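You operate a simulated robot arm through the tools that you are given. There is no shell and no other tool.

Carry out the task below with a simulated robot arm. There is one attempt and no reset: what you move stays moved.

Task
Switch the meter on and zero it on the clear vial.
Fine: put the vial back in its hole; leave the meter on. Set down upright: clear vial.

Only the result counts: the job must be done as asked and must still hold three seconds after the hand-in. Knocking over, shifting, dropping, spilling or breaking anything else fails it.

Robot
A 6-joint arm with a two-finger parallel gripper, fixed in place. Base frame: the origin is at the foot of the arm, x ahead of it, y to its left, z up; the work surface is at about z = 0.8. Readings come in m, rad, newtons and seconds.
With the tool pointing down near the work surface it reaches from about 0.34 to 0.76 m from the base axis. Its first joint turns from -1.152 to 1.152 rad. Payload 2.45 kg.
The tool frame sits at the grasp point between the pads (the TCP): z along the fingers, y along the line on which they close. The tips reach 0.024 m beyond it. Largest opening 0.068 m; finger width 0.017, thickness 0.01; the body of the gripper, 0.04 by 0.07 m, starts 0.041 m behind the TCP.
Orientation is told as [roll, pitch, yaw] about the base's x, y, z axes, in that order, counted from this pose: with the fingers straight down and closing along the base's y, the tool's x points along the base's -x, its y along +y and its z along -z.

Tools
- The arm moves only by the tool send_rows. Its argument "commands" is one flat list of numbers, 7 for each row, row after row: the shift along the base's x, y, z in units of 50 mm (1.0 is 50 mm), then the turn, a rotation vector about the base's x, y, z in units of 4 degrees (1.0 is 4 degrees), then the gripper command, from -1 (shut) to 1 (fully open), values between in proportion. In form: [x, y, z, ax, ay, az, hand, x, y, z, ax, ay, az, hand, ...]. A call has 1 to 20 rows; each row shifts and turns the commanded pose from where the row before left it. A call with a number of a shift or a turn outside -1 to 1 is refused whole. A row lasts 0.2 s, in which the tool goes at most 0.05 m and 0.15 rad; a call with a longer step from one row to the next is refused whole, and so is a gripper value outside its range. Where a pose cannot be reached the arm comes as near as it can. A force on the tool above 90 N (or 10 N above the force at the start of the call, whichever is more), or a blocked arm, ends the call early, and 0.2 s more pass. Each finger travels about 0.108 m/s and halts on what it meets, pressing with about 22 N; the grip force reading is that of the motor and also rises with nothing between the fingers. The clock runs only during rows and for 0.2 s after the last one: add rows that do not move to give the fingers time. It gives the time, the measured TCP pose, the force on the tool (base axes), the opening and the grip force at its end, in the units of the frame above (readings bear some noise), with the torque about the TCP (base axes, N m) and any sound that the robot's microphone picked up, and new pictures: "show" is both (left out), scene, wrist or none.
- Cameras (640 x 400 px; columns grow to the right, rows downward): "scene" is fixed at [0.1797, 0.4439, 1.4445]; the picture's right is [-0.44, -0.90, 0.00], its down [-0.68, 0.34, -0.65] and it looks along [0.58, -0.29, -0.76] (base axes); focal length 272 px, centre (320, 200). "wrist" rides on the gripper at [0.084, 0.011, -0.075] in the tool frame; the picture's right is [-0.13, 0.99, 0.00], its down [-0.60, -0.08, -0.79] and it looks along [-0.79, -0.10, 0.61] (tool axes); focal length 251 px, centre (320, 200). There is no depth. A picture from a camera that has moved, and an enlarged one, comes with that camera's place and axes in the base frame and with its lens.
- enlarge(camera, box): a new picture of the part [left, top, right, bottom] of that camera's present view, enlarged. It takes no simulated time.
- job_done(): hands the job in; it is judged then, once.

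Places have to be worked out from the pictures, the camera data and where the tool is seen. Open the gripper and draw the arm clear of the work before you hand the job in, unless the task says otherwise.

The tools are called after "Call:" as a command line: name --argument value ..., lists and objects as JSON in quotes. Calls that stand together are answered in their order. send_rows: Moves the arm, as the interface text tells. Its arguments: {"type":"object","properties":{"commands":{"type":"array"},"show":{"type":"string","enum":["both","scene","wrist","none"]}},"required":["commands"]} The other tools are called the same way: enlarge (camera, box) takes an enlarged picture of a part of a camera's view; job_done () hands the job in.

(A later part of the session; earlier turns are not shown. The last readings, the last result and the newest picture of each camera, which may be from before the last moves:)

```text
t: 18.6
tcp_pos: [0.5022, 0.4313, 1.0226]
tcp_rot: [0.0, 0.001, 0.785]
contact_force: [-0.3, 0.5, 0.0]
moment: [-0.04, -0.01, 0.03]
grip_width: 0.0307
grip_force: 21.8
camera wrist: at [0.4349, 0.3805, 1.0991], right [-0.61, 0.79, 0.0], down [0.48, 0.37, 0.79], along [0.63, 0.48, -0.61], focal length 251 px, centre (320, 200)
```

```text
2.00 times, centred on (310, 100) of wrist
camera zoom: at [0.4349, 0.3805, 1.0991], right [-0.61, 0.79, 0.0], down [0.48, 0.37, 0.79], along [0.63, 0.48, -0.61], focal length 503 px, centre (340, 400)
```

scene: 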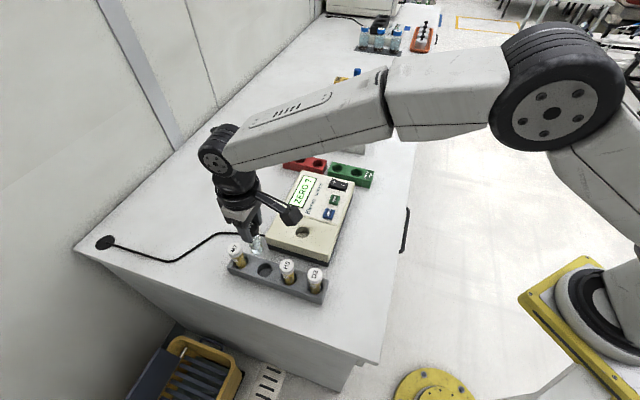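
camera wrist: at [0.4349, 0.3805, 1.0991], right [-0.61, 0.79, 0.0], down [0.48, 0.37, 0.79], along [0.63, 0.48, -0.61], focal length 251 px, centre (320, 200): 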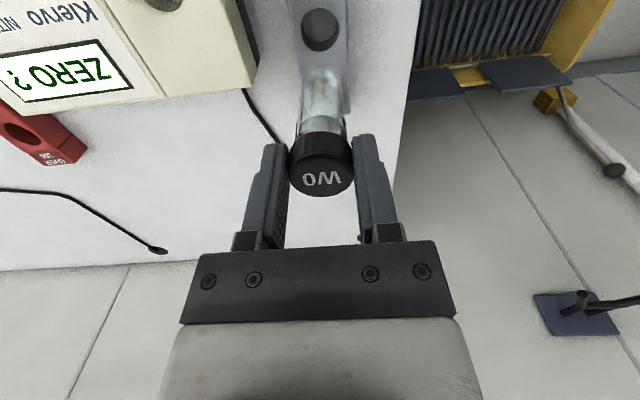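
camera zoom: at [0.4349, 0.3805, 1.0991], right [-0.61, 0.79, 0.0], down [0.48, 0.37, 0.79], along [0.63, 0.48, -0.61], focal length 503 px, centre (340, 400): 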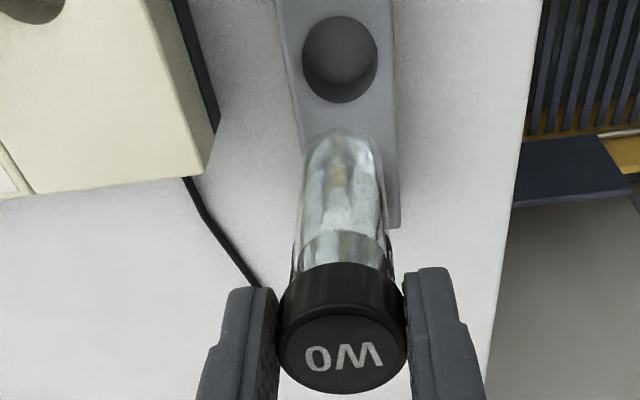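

W0 came out cleanly and hangs vertical, and the rack didn't move. Next I carry it at this height to above the meter well, a shift of about (+0.0445, −0.1195).

Call:
send_rows --commands '[0.12, -0.3, 0, 0, 0, 0, -1, 0.22, -0.6, 0, 0, 0, 0, -1, 0.22, -0.6, 0, 0, 0, 0, -1, 0.22, -0.6, 0, 0, 0, 0, -1, 0.11, -0.29, 0, 0, 0, 0, -1, 0, 0, 0, 0, 0, 0, -1, 0, 0, 0, 0, 0, 0, -1]' --show "both"

Call:
enlarge --camera "scene" --box '[220, 150, 360, 290]'

Call:
enlarge --camera "wrist" --box '[200, 0, 440, 200]'

```text
t: 20.2
tcp_pos: [0.5467, 0.3118, 1.0247]
tcp_rot: [0.0, -0.002, 0.785]
contact_force: [-0.5, -0.5, 0.2]
moment: [-0.01, 0.02, 0.0]
grip_width: 0.0307
grip_force: 22.1
camera wrist: at [0.4797, 0.2611, 1.0999], right [-0.61, 0.79, 0.0], down [0.48, 0.37, 0.79], along [0.63, 0.48, -0.61], focal length 251 px, centre (320, 200)
```

scene: 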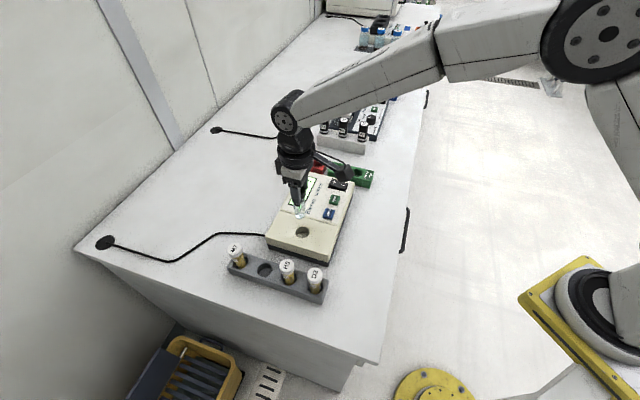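
wrist: 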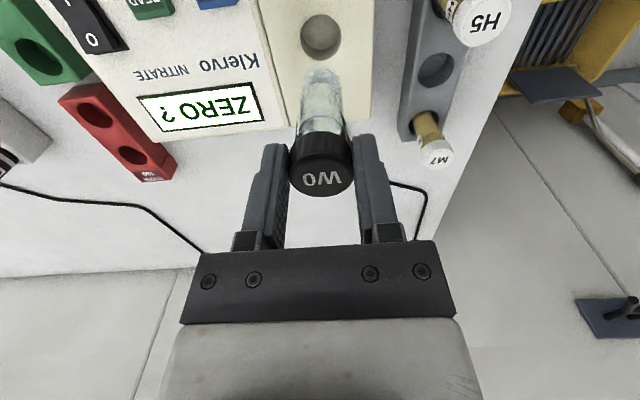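

```text
2.86 times, centred on (290, 220) of scene
camera zoom: at [0.1797, 0.4439, 1.4445], right [-0.44, -0.9, 0.0], down [-0.68, 0.34, -0.65], along [0.58, -0.29, -0.76], focal length 777 px, centre (406, 143)
```

zoom: 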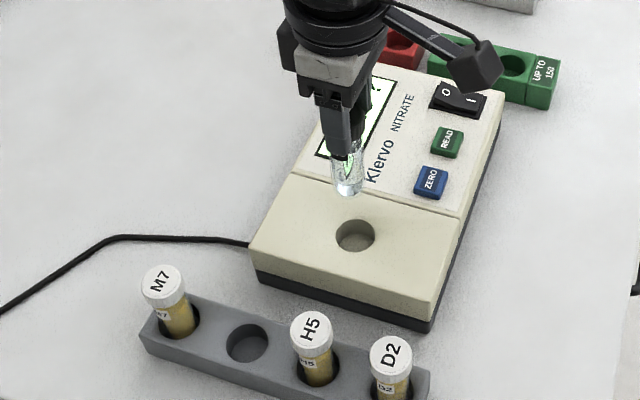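

```text
2.00 times, centred on (320, 100) of wrist
camera zoom: at [0.4797, 0.2611, 1.0999], right [-0.61, 0.79, 0.0], down [0.48, 0.37, 0.79], along [0.63, 0.48, -0.61], focal length 503 px, centre (320, 400)
```

zoom: 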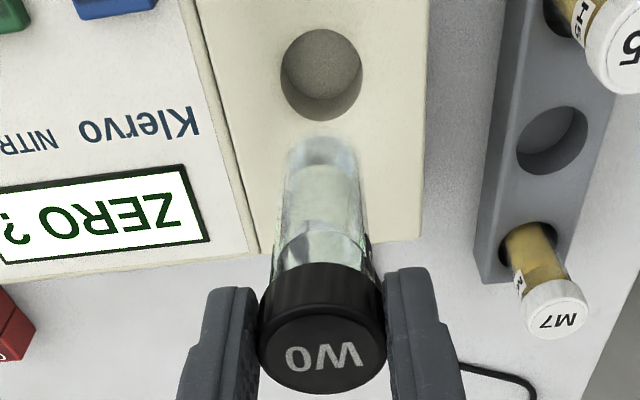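

The tool axis is over the well centre to within 1–2 mm in both cameras. I'll lower 4.5 cm so the vial bottom is just above the rim and check again.

Call:
send_rows --commands '[0, 0, -0.3, 0, 0, 0, -1, 0, 0, -0.3, 0, 0, 0, -1, 0, 0, -0.3, 0, 0, 0, -1, 0, 0, 0, 0, 0, 0, -1, 0, 0, 0, 0, 0, 0, -1]' --show "both"

Call:
enlarge --camera "scene" --box '[250, 170, 350, 270]'

Call:
enlarge --camera "wrist" --box '[240, 0, 400, 200]'

```text
t: 21.4
tcp_pos: [0.5465, 0.3114, 0.9807]
tcp_rot: [0.0, -0.001, 0.786]
contact_force: [-0.8, -0.5, 0.1]
moment: [-0.01, 0.05, 0.03]
grip_width: 0.0306
grip_force: 21.8
camera wrist: at [0.4806, 0.2603, 1.055], right [-0.61, 0.79, 0.0], down [0.48, 0.37, 0.79], along [0.63, 0.48, -0.61], focal length 251 px, centre (320, 200)
```

scene: 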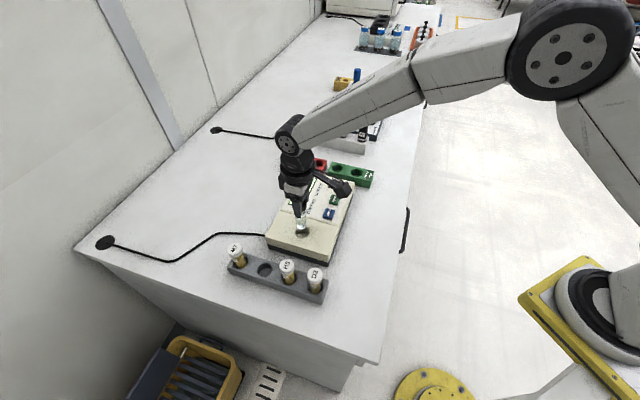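
wrist: 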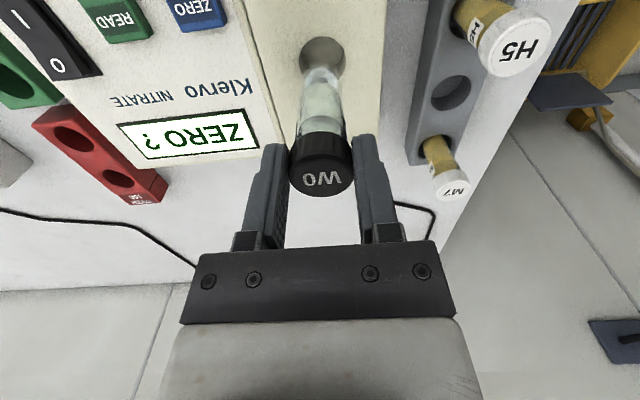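

```text
4.00 times, centred on (300, 220) of scene
camera zoom: at [0.1797, 0.4439, 1.4445], right [-0.44, -0.9, 0.0], down [-0.68, 0.34, -0.65], along [0.58, -0.29, -0.76], focal length 1088 px, centre (400, 120)
```

zoom: 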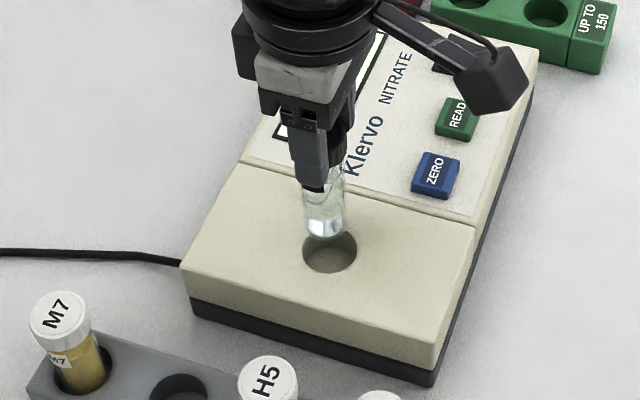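

```text
2.00 times, centred on (320, 100) of wrist
camera zoom: at [0.4806, 0.2603, 1.055], right [-0.61, 0.79, 0.0], down [0.48, 0.37, 0.79], along [0.63, 0.48, -0.61], focal length 503 px, centre (320, 400)
```

zoom: 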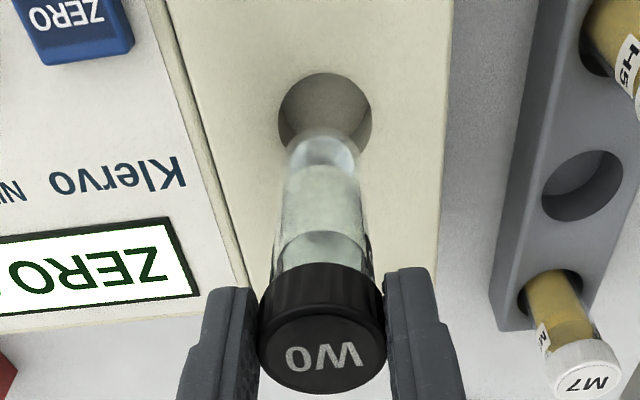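

The vial bottom is just above the rim. Both views put the well centre about 3 mm toward −x, so I'll shift that much and lower slowly into the hole while watching the force.

Call:
send_rows --commands '[-0.06, -0.014, 0, 0, 0, 0, -1, 0, 0, -0.1, 0, 0, 0, -1, 0, 0, -0.1, 0, 0, 0, -1, 0, 0, -0.1, 0, 0, 0, -1, 0, 0, -0.1, 0, 0, 0, -1, 0, 0, -0.1, 0, 0, 0, -1, 0, 0, 0, 0, 0, 0, -1]' --show "both"

Call:
enlarge --camera "scene" --box '[250, 170, 350, 270]'

Call:
enlarge --camera "wrist" --box '[240, 0, 400, 200]'

```text
t: 23.0
tcp_pos: [0.5439, 0.312, 0.9539]
tcp_rot: [-0.001, 0.001, 0.784]
contact_force: [0.0, 0.3, -0.6]
moment: [0.05, 0.01, 0.02]
grip_width: 0.0306
grip_force: 22.0
camera wrist: at [0.4779, 0.261, 1.0291], right [-0.61, 0.79, 0.0], down [0.48, 0.37, 0.79], along [0.63, 0.48, -0.61], focal length 251 px, centre (320, 200)
```

scene: 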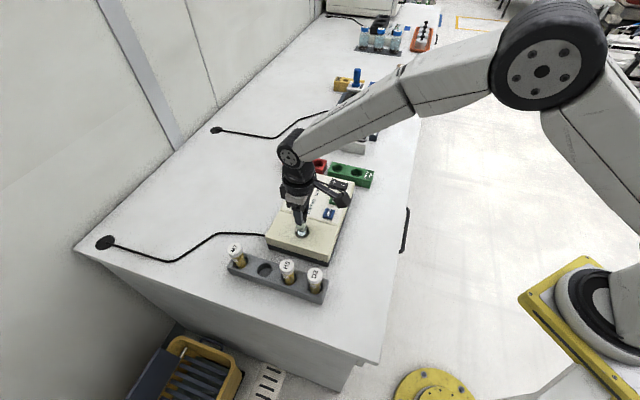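
wrist: 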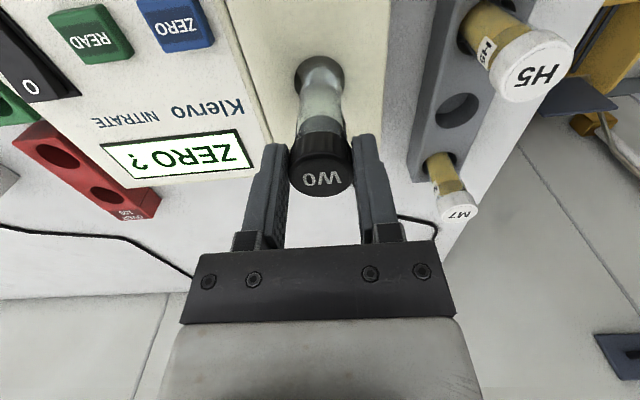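

```text
4.00 times, centred on (300, 220) of scene
camera zoom: at [0.1797, 0.4439, 1.4445], right [-0.44, -0.9, 0.0], down [-0.68, 0.34, -0.65], along [0.58, -0.29, -0.76], focal length 1088 px, centre (400, 120)
```

zoom: 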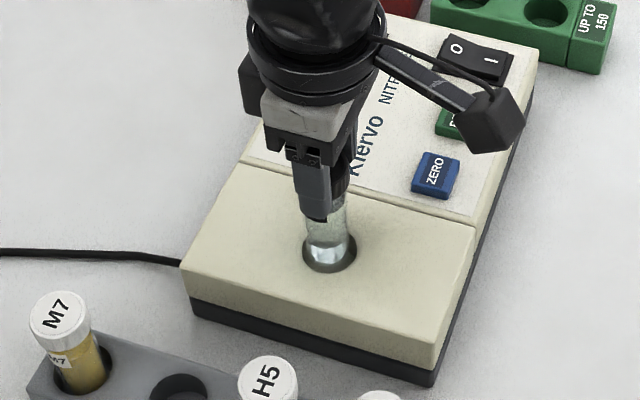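

```text
2.00 times, centred on (320, 100) of wrist
camera zoom: at [0.4779, 0.261, 1.0291], right [-0.61, 0.79, 0.0], down [0.48, 0.37, 0.79], along [0.63, 0.48, -0.61], focal length 503 px, centre (320, 400)
```

zoom: 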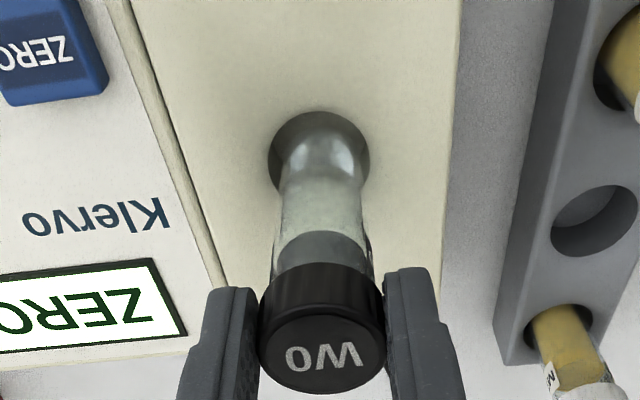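

The vial is centred in the well and isn't touching anything. I'll keep lowering in small steps.

Call:
send_rows --commands '[0, 0, -0.08, 0, 0, 0, -1, 0, 0, -0.08, 0, 0, 0, -1, 0, 0, -0.08, 0, 0, 0, -1, 0, 0, -0.08, 0, 0, 0, -1, 0, 0, 0, 0, 0, 0, -1]' --show "both"

Call:
enlarge --camera "scene" --box '[250, 170, 350, 270]'

Call:
enlarge --camera "wrist" --box '[240, 20, 400, 220]'

```text
t: 24.2
tcp_pos: [0.5441, 0.3133, 0.9383]
tcp_rot: [0.0, 0.001, 0.786]
contact_force: [0.1, -1.1, -0.4]
moment: [0.0, -0.01, -0.02]
grip_width: 0.0309
grip_force: 22.3
camera wrist: at [0.4769, 0.2611, 1.0141], right [-0.61, 0.79, 0.0], down [0.48, 0.37, 0.79], along [0.63, 0.48, -0.61], focal length 251 px, centre (320, 200)
```

scene: 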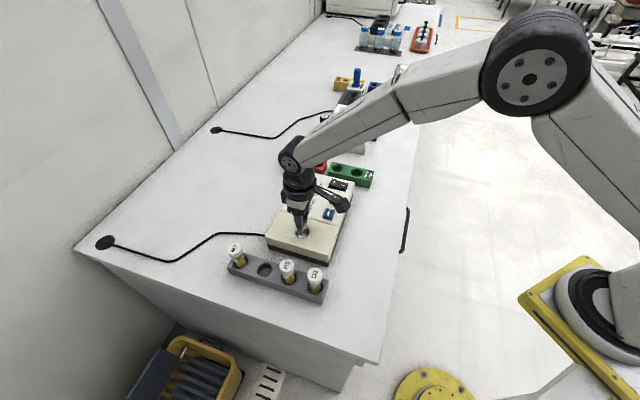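
wrist: 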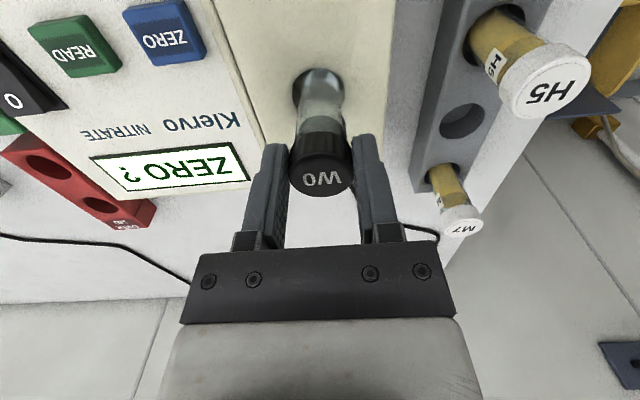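

```text
4.00 times, centred on (300, 220) of scene
camera zoom: at [0.1797, 0.4439, 1.4445], right [-0.44, -0.9, 0.0], down [-0.68, 0.34, -0.65], along [0.58, -0.29, -0.76], focal length 1088 px, centre (400, 120)
```

zoom: 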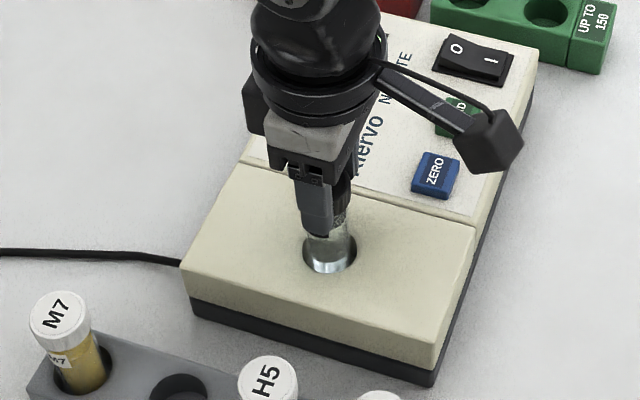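

```text
2.00 times, centred on (320, 120) of wrist
camera zoom: at [0.4769, 0.2611, 1.0141], right [-0.61, 0.79, 0.0], down [0.48, 0.37, 0.79], along [0.63, 0.48, -0.61], focal length 503 px, centre (320, 360)
```

zoom: 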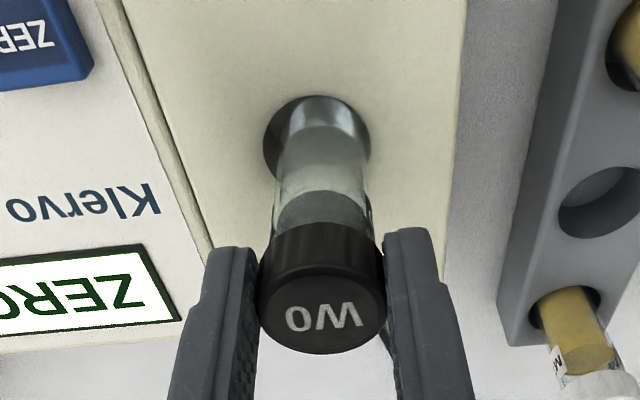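

The vial sits about 1.5 mm toward one side of the well, with no lateral force. I'll nudge it back and keep lowering.

Call:
send_rows --commands '[0.02, -0.025, 0, 0, 0, 0, -1, 0, 0, -0.08, 0, 0, 0, -1, 0, 0, -0.08, 0, 0, 0, -1, 0, 0, -0.08, 0, 0, 0, -1, 0, 0, -0.06, 0, 0, 0, -1, 0, 0, 0, 0, 0, 0, -1]' --show "both"

Call:
enlarge --camera "scene" --box '[250, 170, 350, 270]'

Call:
enlarge --camera "wrist" --box '[240, 20, 400, 220]'

```text
t: 25.6
tcp_pos: [0.5462, 0.311, 0.9282]
tcp_rot: [-0.001, -0.01, 0.786]
contact_force: [-0.6, -3.4, 36.6]
moment: [-0.08, -0.33, -0.04]
grip_width: 0.031
grip_force: 22.1
camera wrist: at [0.4802, 0.2598, 1.0025], right [-0.61, 0.79, 0.0], down [0.48, 0.37, 0.8], along [0.63, 0.49, -0.6], focal length 251 px, centre (320, 200)
```

scene: 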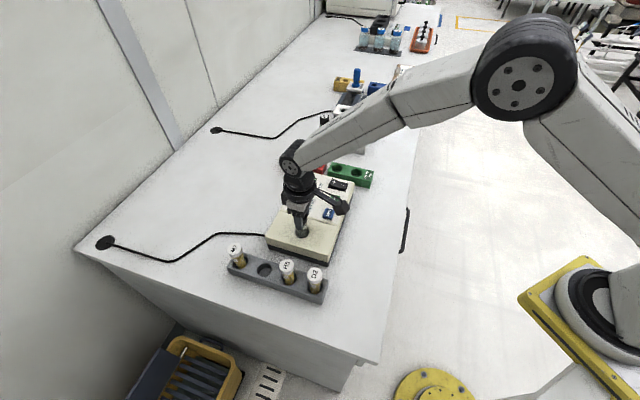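
wrist: 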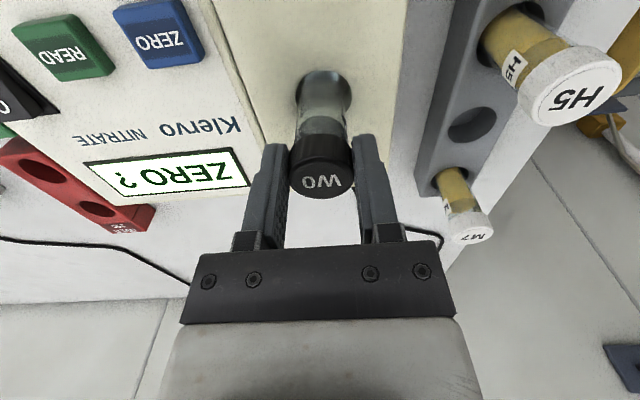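

```text
4.00 times, centred on (300, 220) of scene
camera zoom: at [0.179, 0.4435, 1.4447], right [-0.44, -0.9, 0.0], down [-0.68, 0.34, -0.65], along [0.58, -0.29, -0.76], focal length 1088 px, centre (400, 120)
```

zoom: 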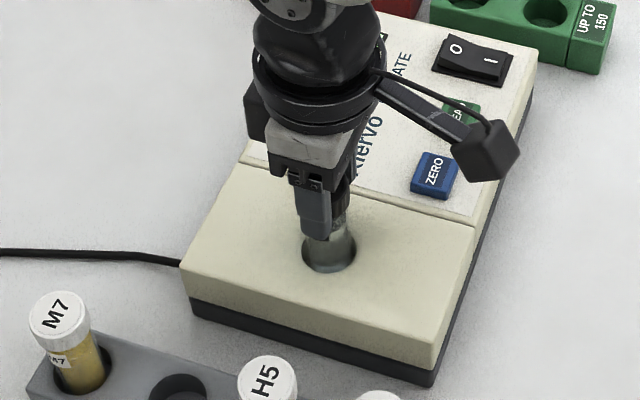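

```text
2.00 times, centred on (320, 120) of wrist
camera zoom: at [0.4802, 0.2598, 1.0025], right [-0.61, 0.79, 0.0], down [0.48, 0.37, 0.8], along [0.63, 0.49, -0.6], focal length 503 px, centre (320, 360)
```

zoom: 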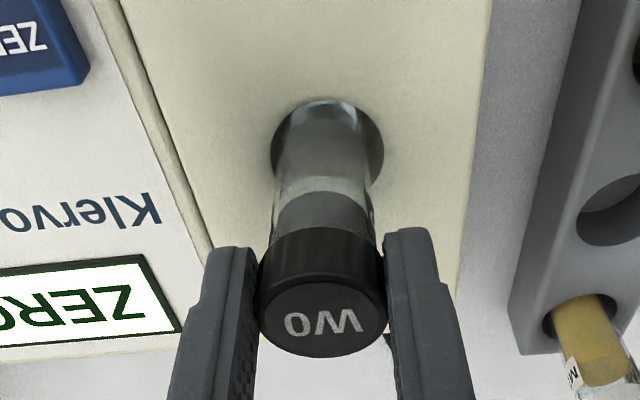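

The force rose to 36 N at z ≈ 0.928, so the vial is about 38 mm deep and on the well floor. I'll ease the command up to unload it, then check.

Call:
send_rows --commands '[0, 0, 0.08, 0, 0, 0, -1, 0, 0, 0, 0, 0, 0, -1, 0, 0, 0, 0, 0, 0, -1]' --show "none"

```text
t: 26.4
tcp_pos: [0.5449, 0.3104, 0.9285]
tcp_rot: [0.0, -0.004, 0.786]
contact_force: [3.9, 3.4, 15.8]
moment: [0.36, -0.6, 0.03]
grip_width: 0.0307
grip_force: 22.0
```

There are still 16 N on it, so I'll ease up 2 mm more.

Call:
send_rows --commands '[0, 0, 0.04, 0, 0, 0, -1, 0, 0, 0, 0, 0, 0, -1, 0, 0, 0, 0, 0, 0, -1]' --show "both"

Call:
enlarge --camera "scene" --box '[250, 170, 350, 270]'

Call:
enlarge --camera "wrist" --box '[240, 20, 400, 220]'

```text
t: 27.2
tcp_pos: [0.545, 0.3089, 0.9278]
tcp_rot: [0.0, 0.003, 0.785]
contact_force: [0.7, -0.5, 5.3]
moment: [0.06, -0.13, 0.03]
grip_width: 0.0308
grip_force: 21.9
camera wrist: at [0.4783, 0.2581, 1.0042], right [-0.61, 0.79, 0.0], down [0.49, 0.37, 0.79], along [0.63, 0.48, -0.61], focal length 251 px, centre (320, 200)
```

scene: 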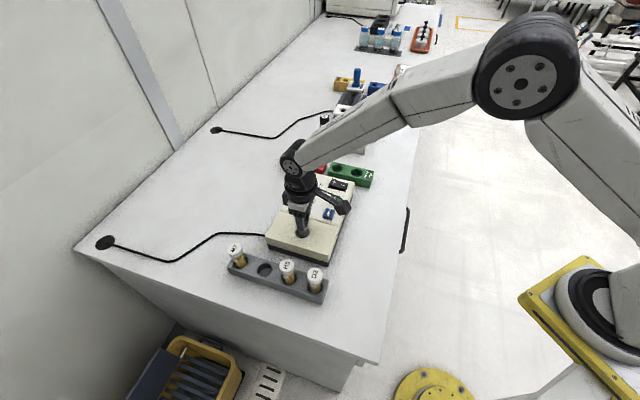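
wrist: 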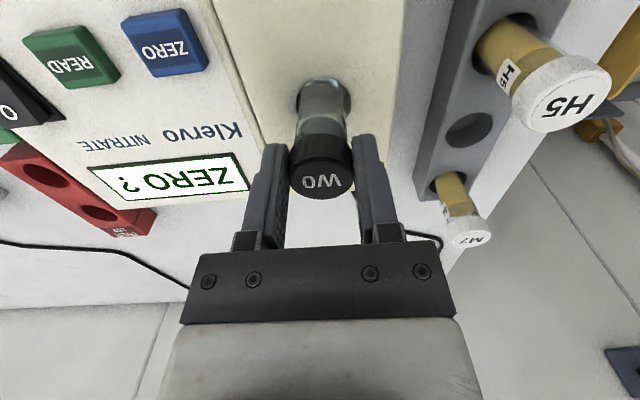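

```text
4.00 times, centred on (300, 220) of scene
camera zoom: at [0.1796, 0.4439, 1.4445], right [-0.44, -0.9, 0.0], down [-0.68, 0.34, -0.65], along [0.58, -0.29, -0.76], focal length 1088 px, centre (400, 120)
```

zoom: 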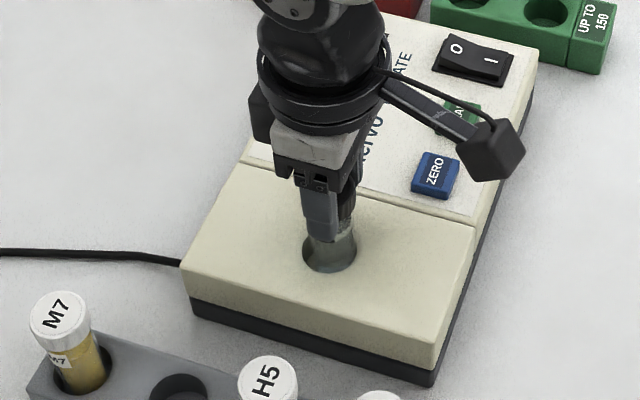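

```text
2.00 times, centred on (320, 120) of wrist
camera zoom: at [0.4783, 0.2581, 1.0042], right [-0.61, 0.79, 0.0], down [0.49, 0.37, 0.79], along [0.63, 0.48, -0.61], focal length 503 px, centre (320, 360)
```

zoom: 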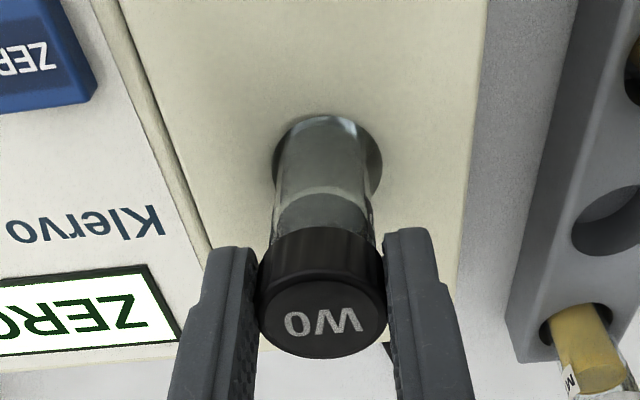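

The load is down to 5 N and the vial stands on the well floor. I'll open the gripper to release it.

Call:
send_rows --commands '[0, 0, 0.01, 0, 0, 0, 0.0, 0, 0, 0, 0, 0, 0, 0.3, 0, 0, 0, 0, 0, 0, 1, 0, 0, 0, 0, 0, 0, 1]' --show "both"

Call:
enlarge --camera "scene" --box '[250, 170, 350, 270]'

Call:
enlarge --camera "wrist" --box '[200, 20, 440, 220]'

```text
t: 28.2
tcp_pos: [0.5432, 0.3104, 0.9305]
tcp_rot: [0.002, 0.0, 0.786]
contact_force: [-0.5, -0.2, -0.5]
moment: [0.0, 0.01, 0.04]
grip_width: 0.068
grip_force: 0.1
camera wrist: at [0.4782, 0.2584, 1.0046], right [-0.61, 0.79, 0.0], down [0.48, 0.37, 0.79], along [0.63, 0.48, -0.61], focal length 251 px, centre (320, 200)
```

scene: 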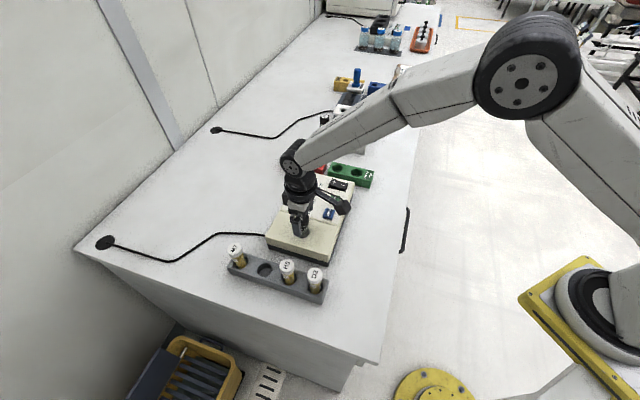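
wrist: 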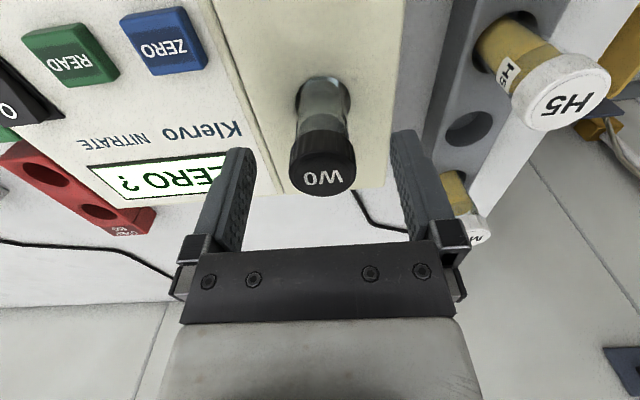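

```text
4.00 times, centred on (300, 220) of scene
camera zoom: at [0.1797, 0.4439, 1.4445], right [-0.44, -0.9, 0.0], down [-0.68, 0.34, -0.65], along [0.58, -0.29, -0.76], focal length 1088 px, centre (400, 120)
```

zoom: 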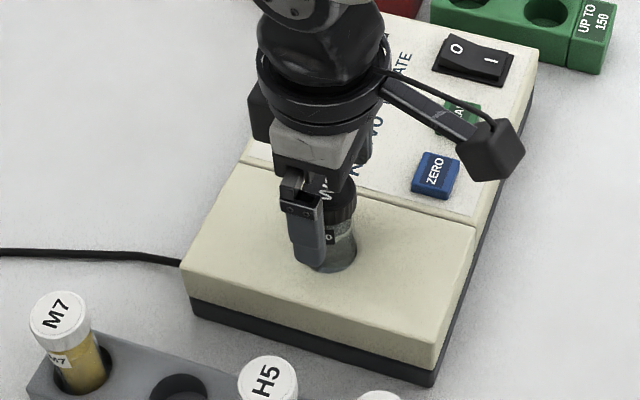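

```text
2.00 times, centred on (320, 120) of wrist
camera zoom: at [0.4782, 0.2584, 1.0046], right [-0.61, 0.79, 0.0], down [0.48, 0.37, 0.79], along [0.63, 0.48, -0.61], focal length 503 px, centre (320, 360)
```

zoom: 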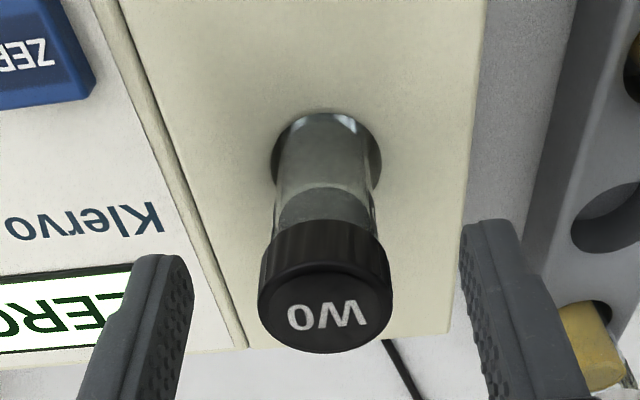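

W0 stands upright in the well. I'll rise clear of it, close the fingers and move above ZERO.

Call:
send_rows --commands '[0, 0, 0.2, 0, 0, 0, 1, 0, 0, 0.6, 0, 0, 0, 1, 0, 0, 0.7, 0, 0, 0, 1, 0, 0, 0.5, 0, 0, 0, 1, 0.14, -0.56, 0, 0, 0, 0, 0, 0.14, -0.56, 0, 0, 0, 0, -1, 0.14, -0.56, 0, 0, 0, 0, -1, 0, 0, -0.5, 0, 0, 0, -1, 0, 0, -0.5, 0, 0, 0, -1, 0, 0, 0, 0, 0, 0, -1, 0, 0, 0, 0, 0, 0, -1]' --show "both"

Call:
enlarge --camera "scene" --box '[250, 150, 370, 270]'

Call:
enlarge --camera "wrist" --box '[220, 20, 420, 180]'

```text
t: 30.6
tcp_pos: [0.5662, 0.2252, 0.9801]
tcp_rot: [-0.001, 0.0, 0.786]
contact_force: [0.5, -0.5, -0.3]
moment: [-0.01, 0.01, 0.01]
grip_width: 0.0
grip_force: 22.1
camera wrist: at [0.5, 0.1735, 1.0548], right [-0.61, 0.79, 0.0], down [0.48, 0.37, 0.79], along [0.63, 0.48, -0.61], focal length 251 px, centre (320, 200)
```

scene: 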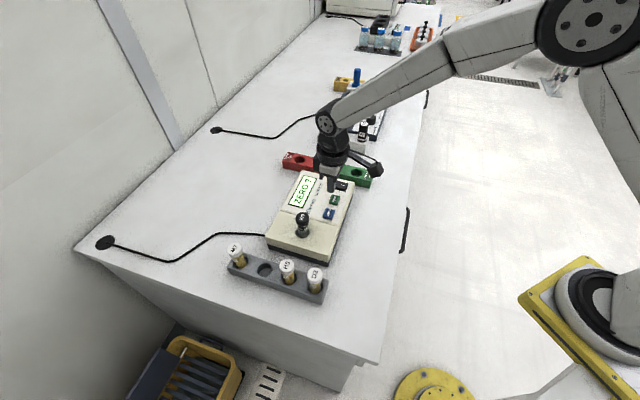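
wrist: 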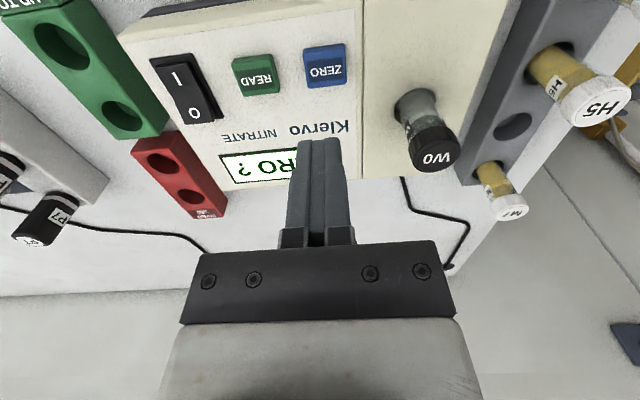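

```text
3.33 times, centred on (310, 210) of scene
camera zoom: at [0.1797, 0.4439, 1.4445], right [-0.44, -0.9, 0.0], down [-0.68, 0.34, -0.65], along [0.58, -0.29, -0.76], focal length 906 px, centre (353, 167)
```

zoom: 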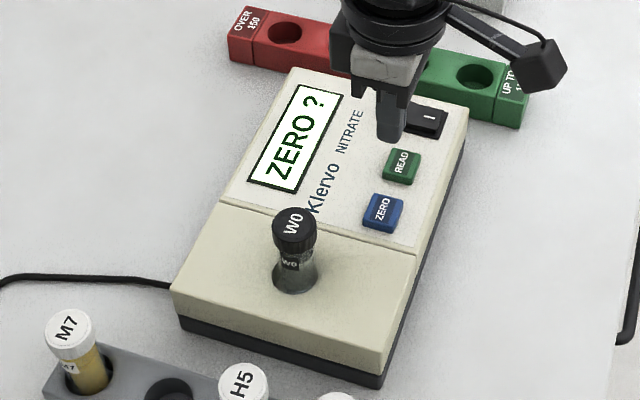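

```text
2.50 times, centred on (320, 100) of wrist
camera zoom: at [0.5, 0.1735, 1.0548], right [-0.61, 0.79, 0.0], down [0.48, 0.37, 0.79], along [0.63, 0.48, -0.61], focal length 629 px, centre (320, 450)
```

zoom: 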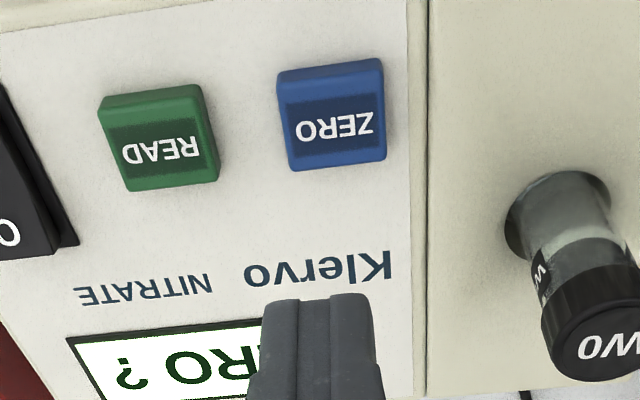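

W0 is upright in the well, the display still asks "ZERO ?", and the tips are within 3 mm of ZERO. I'll correct by 2 mm and lower to just above the button.

Call:
send_rows --commands '[-0.04, 0.036, 0, 0, 0, 0, -1, 0, 0, -0.4, 0, 0, 0, -1, 0, 0, -0.4, 0, 0, 0, -1, 0, 0, -0.5, 0, 0, 0, -1, 0, 0, 0, 0, 0, 0, -1, 0, 0, 0, 0, 0, 0, -1]' --show "both"

Call:
enlarge --camera "scene" --box '[270, 160, 360, 250]'

Call:
enlarge --camera "wrist" --box '[240, 60, 400, 200]'

```text
t: 32.0
tcp_pos: [0.5645, 0.2275, 0.9141]
tcp_rot: [-0.002, 0.0, 0.786]
contact_force: [0.9, -0.4, 1.1]
moment: [0.01, 0.0, 0.0]
grip_width: 0.0001
grip_force: 21.8
camera wrist: at [0.498, 0.1757, 0.9885], right [-0.61, 0.79, 0.0], down [0.48, 0.37, 0.79], along [0.63, 0.48, -0.61], focal length 251 px, centre (320, 200)
```

scene: 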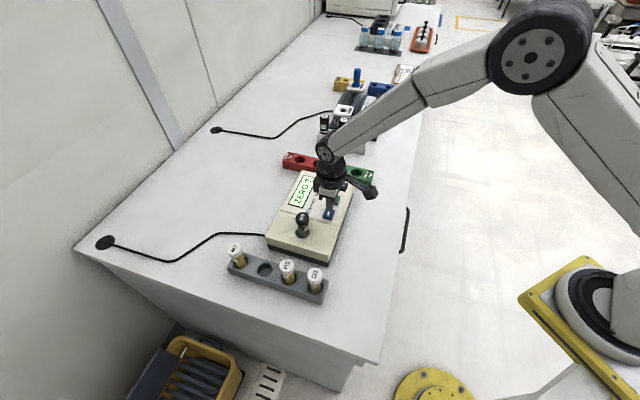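
wrist: 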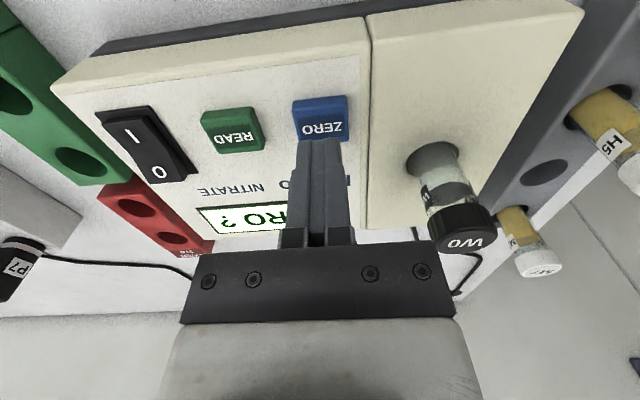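

```text
4.44 times, centred on (315, 205) of scene
camera zoom: at [0.1797, 0.4439, 1.4445], right [-0.44, -0.9, 0.0], down [-0.68, 0.34, -0.65], along [0.58, -0.29, -0.76], focal length 1208 px, centre (342, 178)
```

zoom: 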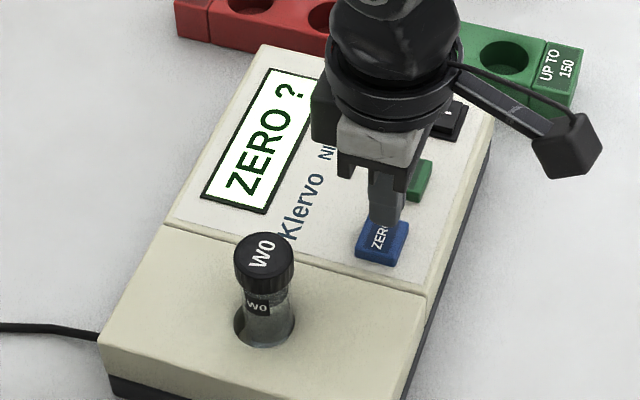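

```text
2.86 times, centred on (320, 130) of wrist
camera zoom: at [0.498, 0.1757, 0.9885], right [-0.61, 0.79, 0.0], down [0.48, 0.37, 0.79], along [0.63, 0.48, -0.61], focal length 718 px, centre (320, 400)
```

zoom: 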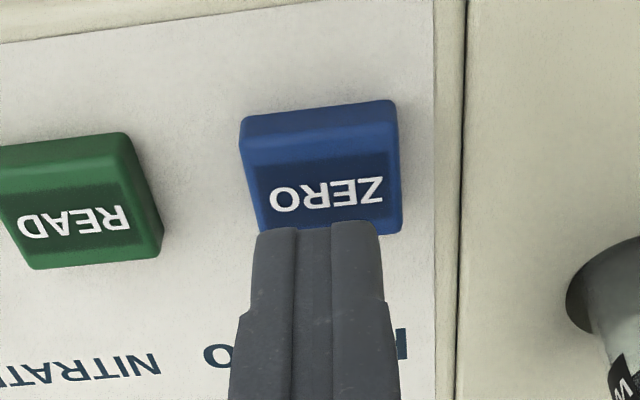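

The tips are over ZERO, about 2 mm past its centre. I'll shift back and press down gently.

Call:
send_rows --commands '[-0.03, -0.022, 0, 0, 0, 0, -1, 0, 0, -0.1, 0, 0, 0, -1, 0, 0, -0.1, 0, 0, 0, -1, 0, 0, -0.06, 0, 0, 0, -1, 0, 0, -0.04, 0, 0, 0, -1, 0, 0, 0, 0, 0, 0, -1]' --show "both"

Call:
enlarge --camera "scene" --box '[270, 160, 360, 250]'

Call:
enlarge --camera "wrist" --box '[240, 60, 400, 200]'

```text
t: 33.4
tcp_pos: [0.5621, 0.2296, 0.9005]
tcp_rot: [0.0, 0.0, 0.786]
contact_force: [-0.1, 0.4, -0.2]
moment: [0.01, 0.04, -0.01]
grip_width: 0.0001
grip_force: 21.7
camera wrist: at [0.4955, 0.1768, 0.9748], right [-0.61, 0.79, 0.0], down [0.48, 0.37, 0.79], along [0.63, 0.48, -0.61], focal length 251 px, centre (320, 200)
```

scene: 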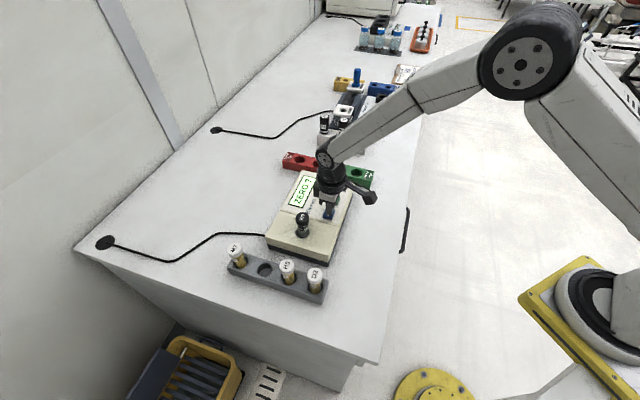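
wrist: 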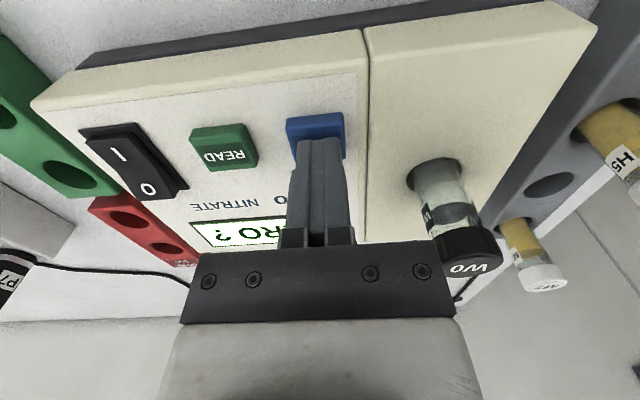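

```text
4.44 times, centred on (315, 205) of scene
camera zoom: at [0.1797, 0.4439, 1.4445], right [-0.44, -0.9, 0.0], down [-0.68, 0.34, -0.65], along [0.58, -0.29, -0.76], focal length 1208 px, centre (342, 178)
```

zoom: 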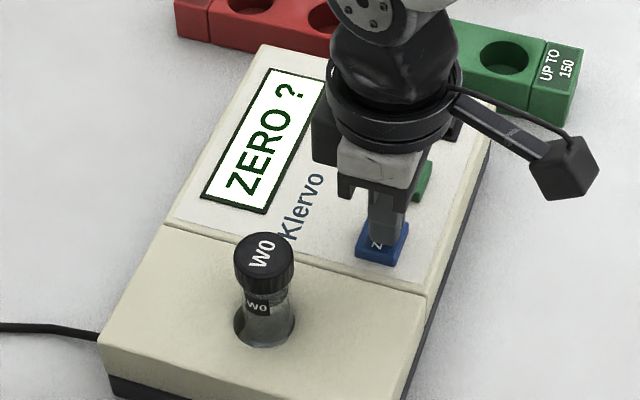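

```text
2.86 times, centred on (320, 130) of wrist
camera zoom: at [0.4955, 0.1768, 0.9748], right [-0.61, 0.79, 0.0], down [0.48, 0.37, 0.79], along [0.63, 0.48, -0.61], focal length 718 px, centre (320, 400)
```

zoom: 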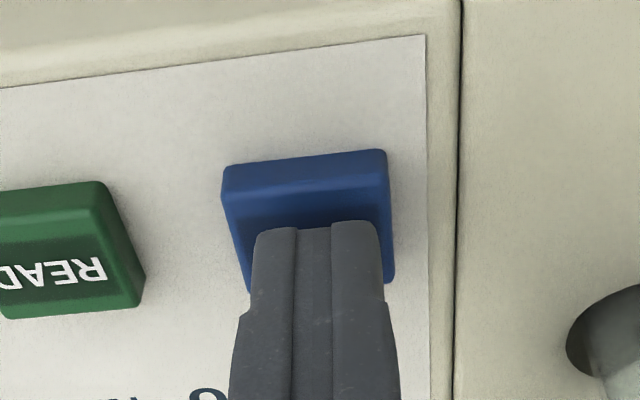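

The tips sit squarely on the button area, just above it, with no force yet. I'll press further in 2 mm steps.

Call:
send_rows --commands '[0, 0, -0.04, 0, 0, 0, -1, 0, 0, -0.04, 0, 0, 0, -1, 0, 0, -0.04, 0, 0, 0, -1, 0, 0, 0, 0, 0, 0, -1]' --show "both"

Call:
enlarge --camera "scene" --box '[270, 160, 360, 250]'

```text
t: 34.4
tcp_pos: [0.5615, 0.2273, 0.8937]
tcp_rot: [0.001, 0.001, 0.787]
contact_force: [1.0, 0.0, 0.3]
moment: [-0.01, -0.04, 0.01]
grip_width: 0.0
grip_force: 22.7
camera wrist: at [0.4956, 0.1761, 0.9689], right [-0.61, 0.79, 0.0], down [0.48, 0.37, 0.79], along [0.63, 0.48, -0.61], focal length 251 px, centre (320, 200)
```

scene: 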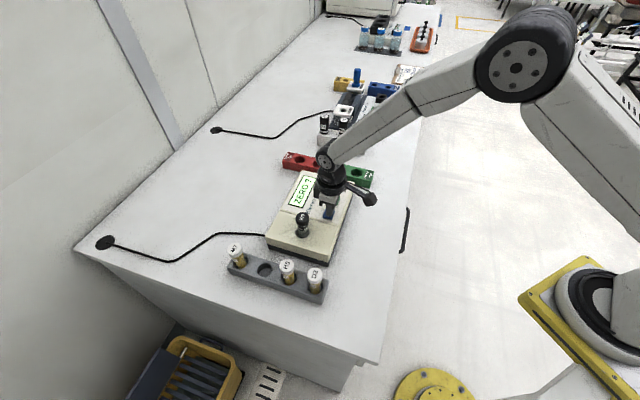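
wrist: 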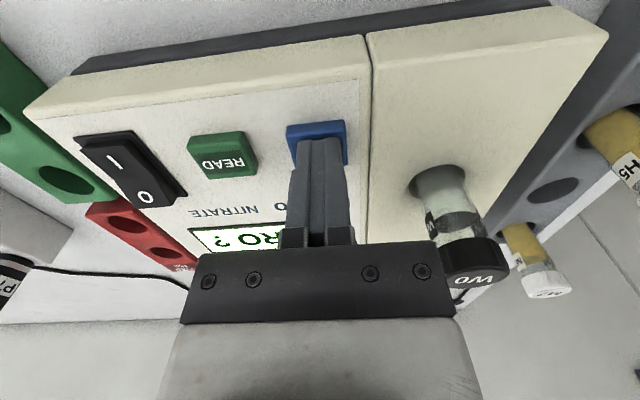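

```text
4.44 times, centred on (315, 205) of scene
camera zoom: at [0.1797, 0.4439, 1.4445], right [-0.44, -0.9, 0.0], down [-0.68, 0.34, -0.65], along [0.58, -0.29, -0.76], focal length 1208 px, centre (342, 178)
```

zoom: 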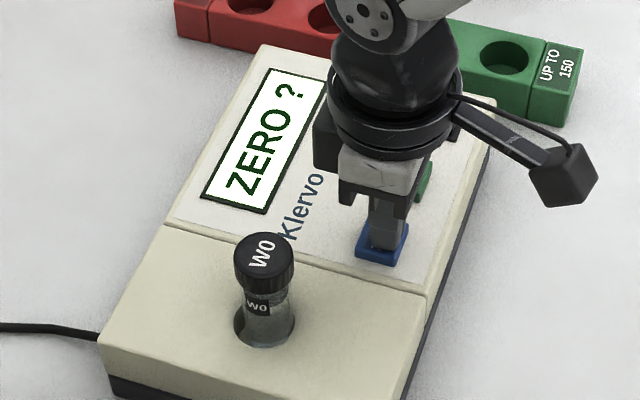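

No contact yet at z ≈ 0.894, so I'll keep pressing in 2 mm steps.

Call:
send_rows --commands '[0, 0, -0.04, 0, 0, 0, -1, 0, 0, -0.03, 0, 0, 0, -1, 0, 0, 0, 0, 0, 0, -1]' --show "scene"

Call:
enlarge --camera "scene" --box '[270, 160, 360, 250]'

```text
t: 35.2
tcp_pos: [0.5629, 0.2265, 0.8914]
tcp_rot: [0.0, -0.001, 0.785]
contact_force: [-1.7, 0.0, 4.1]
moment: [0.03, 0.05, 0.02]
grip_width: 0.0
grip_force: 21.9
heard: click
```

scene: 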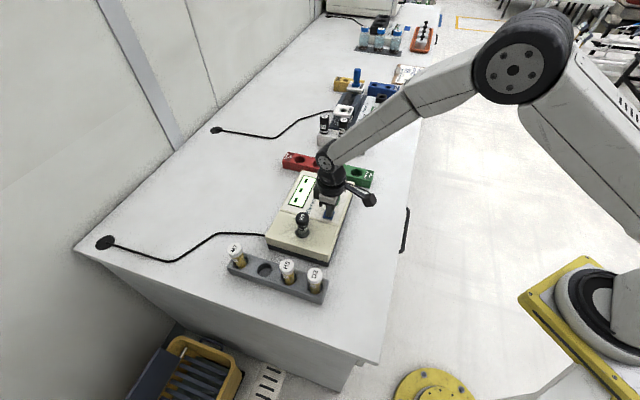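

```text
4.44 times, centred on (315, 205) of scene
camera zoom: at [0.1796, 0.4439, 1.4445], right [-0.44, -0.9, 0.0], down [-0.68, 0.34, -0.65], along [0.58, -0.29, -0.76], focal length 1208 px, centre (342, 178)
```

zoom: 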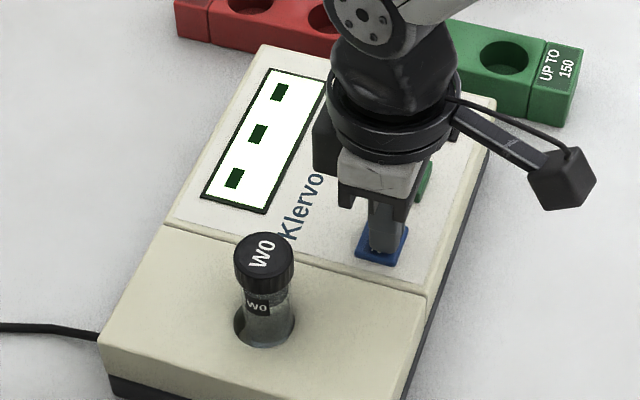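

There was a click, and the display now shows "- - -" while it measures. I'll lift off and wait for it to finish with the vial in place.

Call:
send_rows --commands '[0, 0, 0.1, 0, 0, 0, -1, 0, 0, 0.4, 0, 0, 0, -1, 0, 0, 0.6, 0, 0, 0, -1, 0, 0, 0.8, 0, 0, 0, -1, 0, 0, 0.6, 0, 0, 0, -1, 0, 0, 0, 0, 0, 0, -1, 0, 0, 0, 0, 0, 0, -1, 0, 0, 0, 0, 0, 0, -1]' --show "both"

Call:
enlarge --camera "scene" --box '[250, 150, 370, 270]'

```text
t: 37.0
tcp_pos: [0.5629, 0.2273, 1.0151]
tcp_rot: [0.0, 0.002, 0.784]
contact_force: [-0.7, -0.8, 0.1]
moment: [0.01, -0.02, -0.02]
grip_width: 0.0
grip_force: 21.9
camera wrist: at [0.4963, 0.1758, 1.0895], right [-0.61, 0.79, 0.0], down [0.48, 0.37, 0.79], along [0.63, 0.48, -0.61], focal length 251 px, centre (320, 200)
```

scene: 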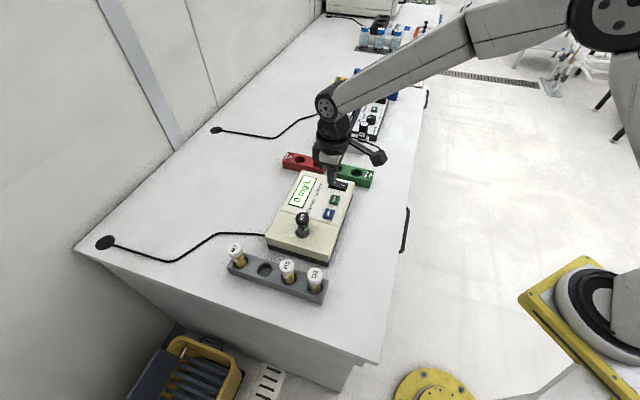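
wrist: 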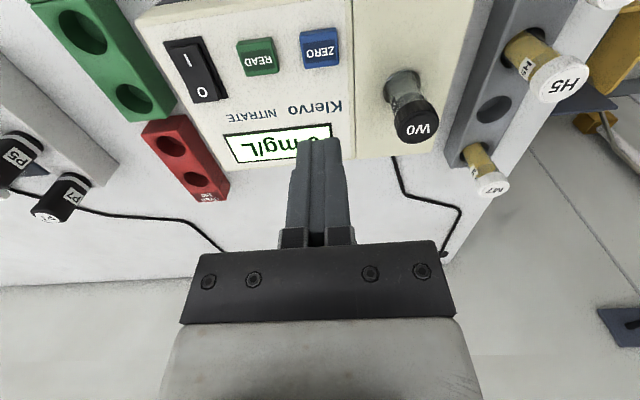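

```text
3.33 times, centred on (310, 210) of scene
camera zoom: at [0.1797, 0.4439, 1.4445], right [-0.44, -0.9, 0.0], down [-0.68, 0.34, -0.65], along [0.58, -0.29, -0.76], focal length 906 px, centre (353, 167)
```

zoom: 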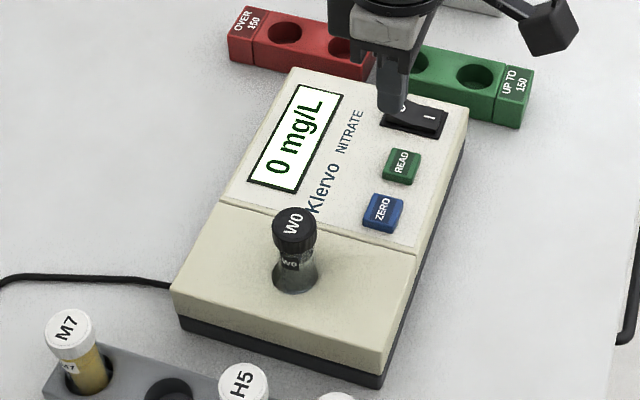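

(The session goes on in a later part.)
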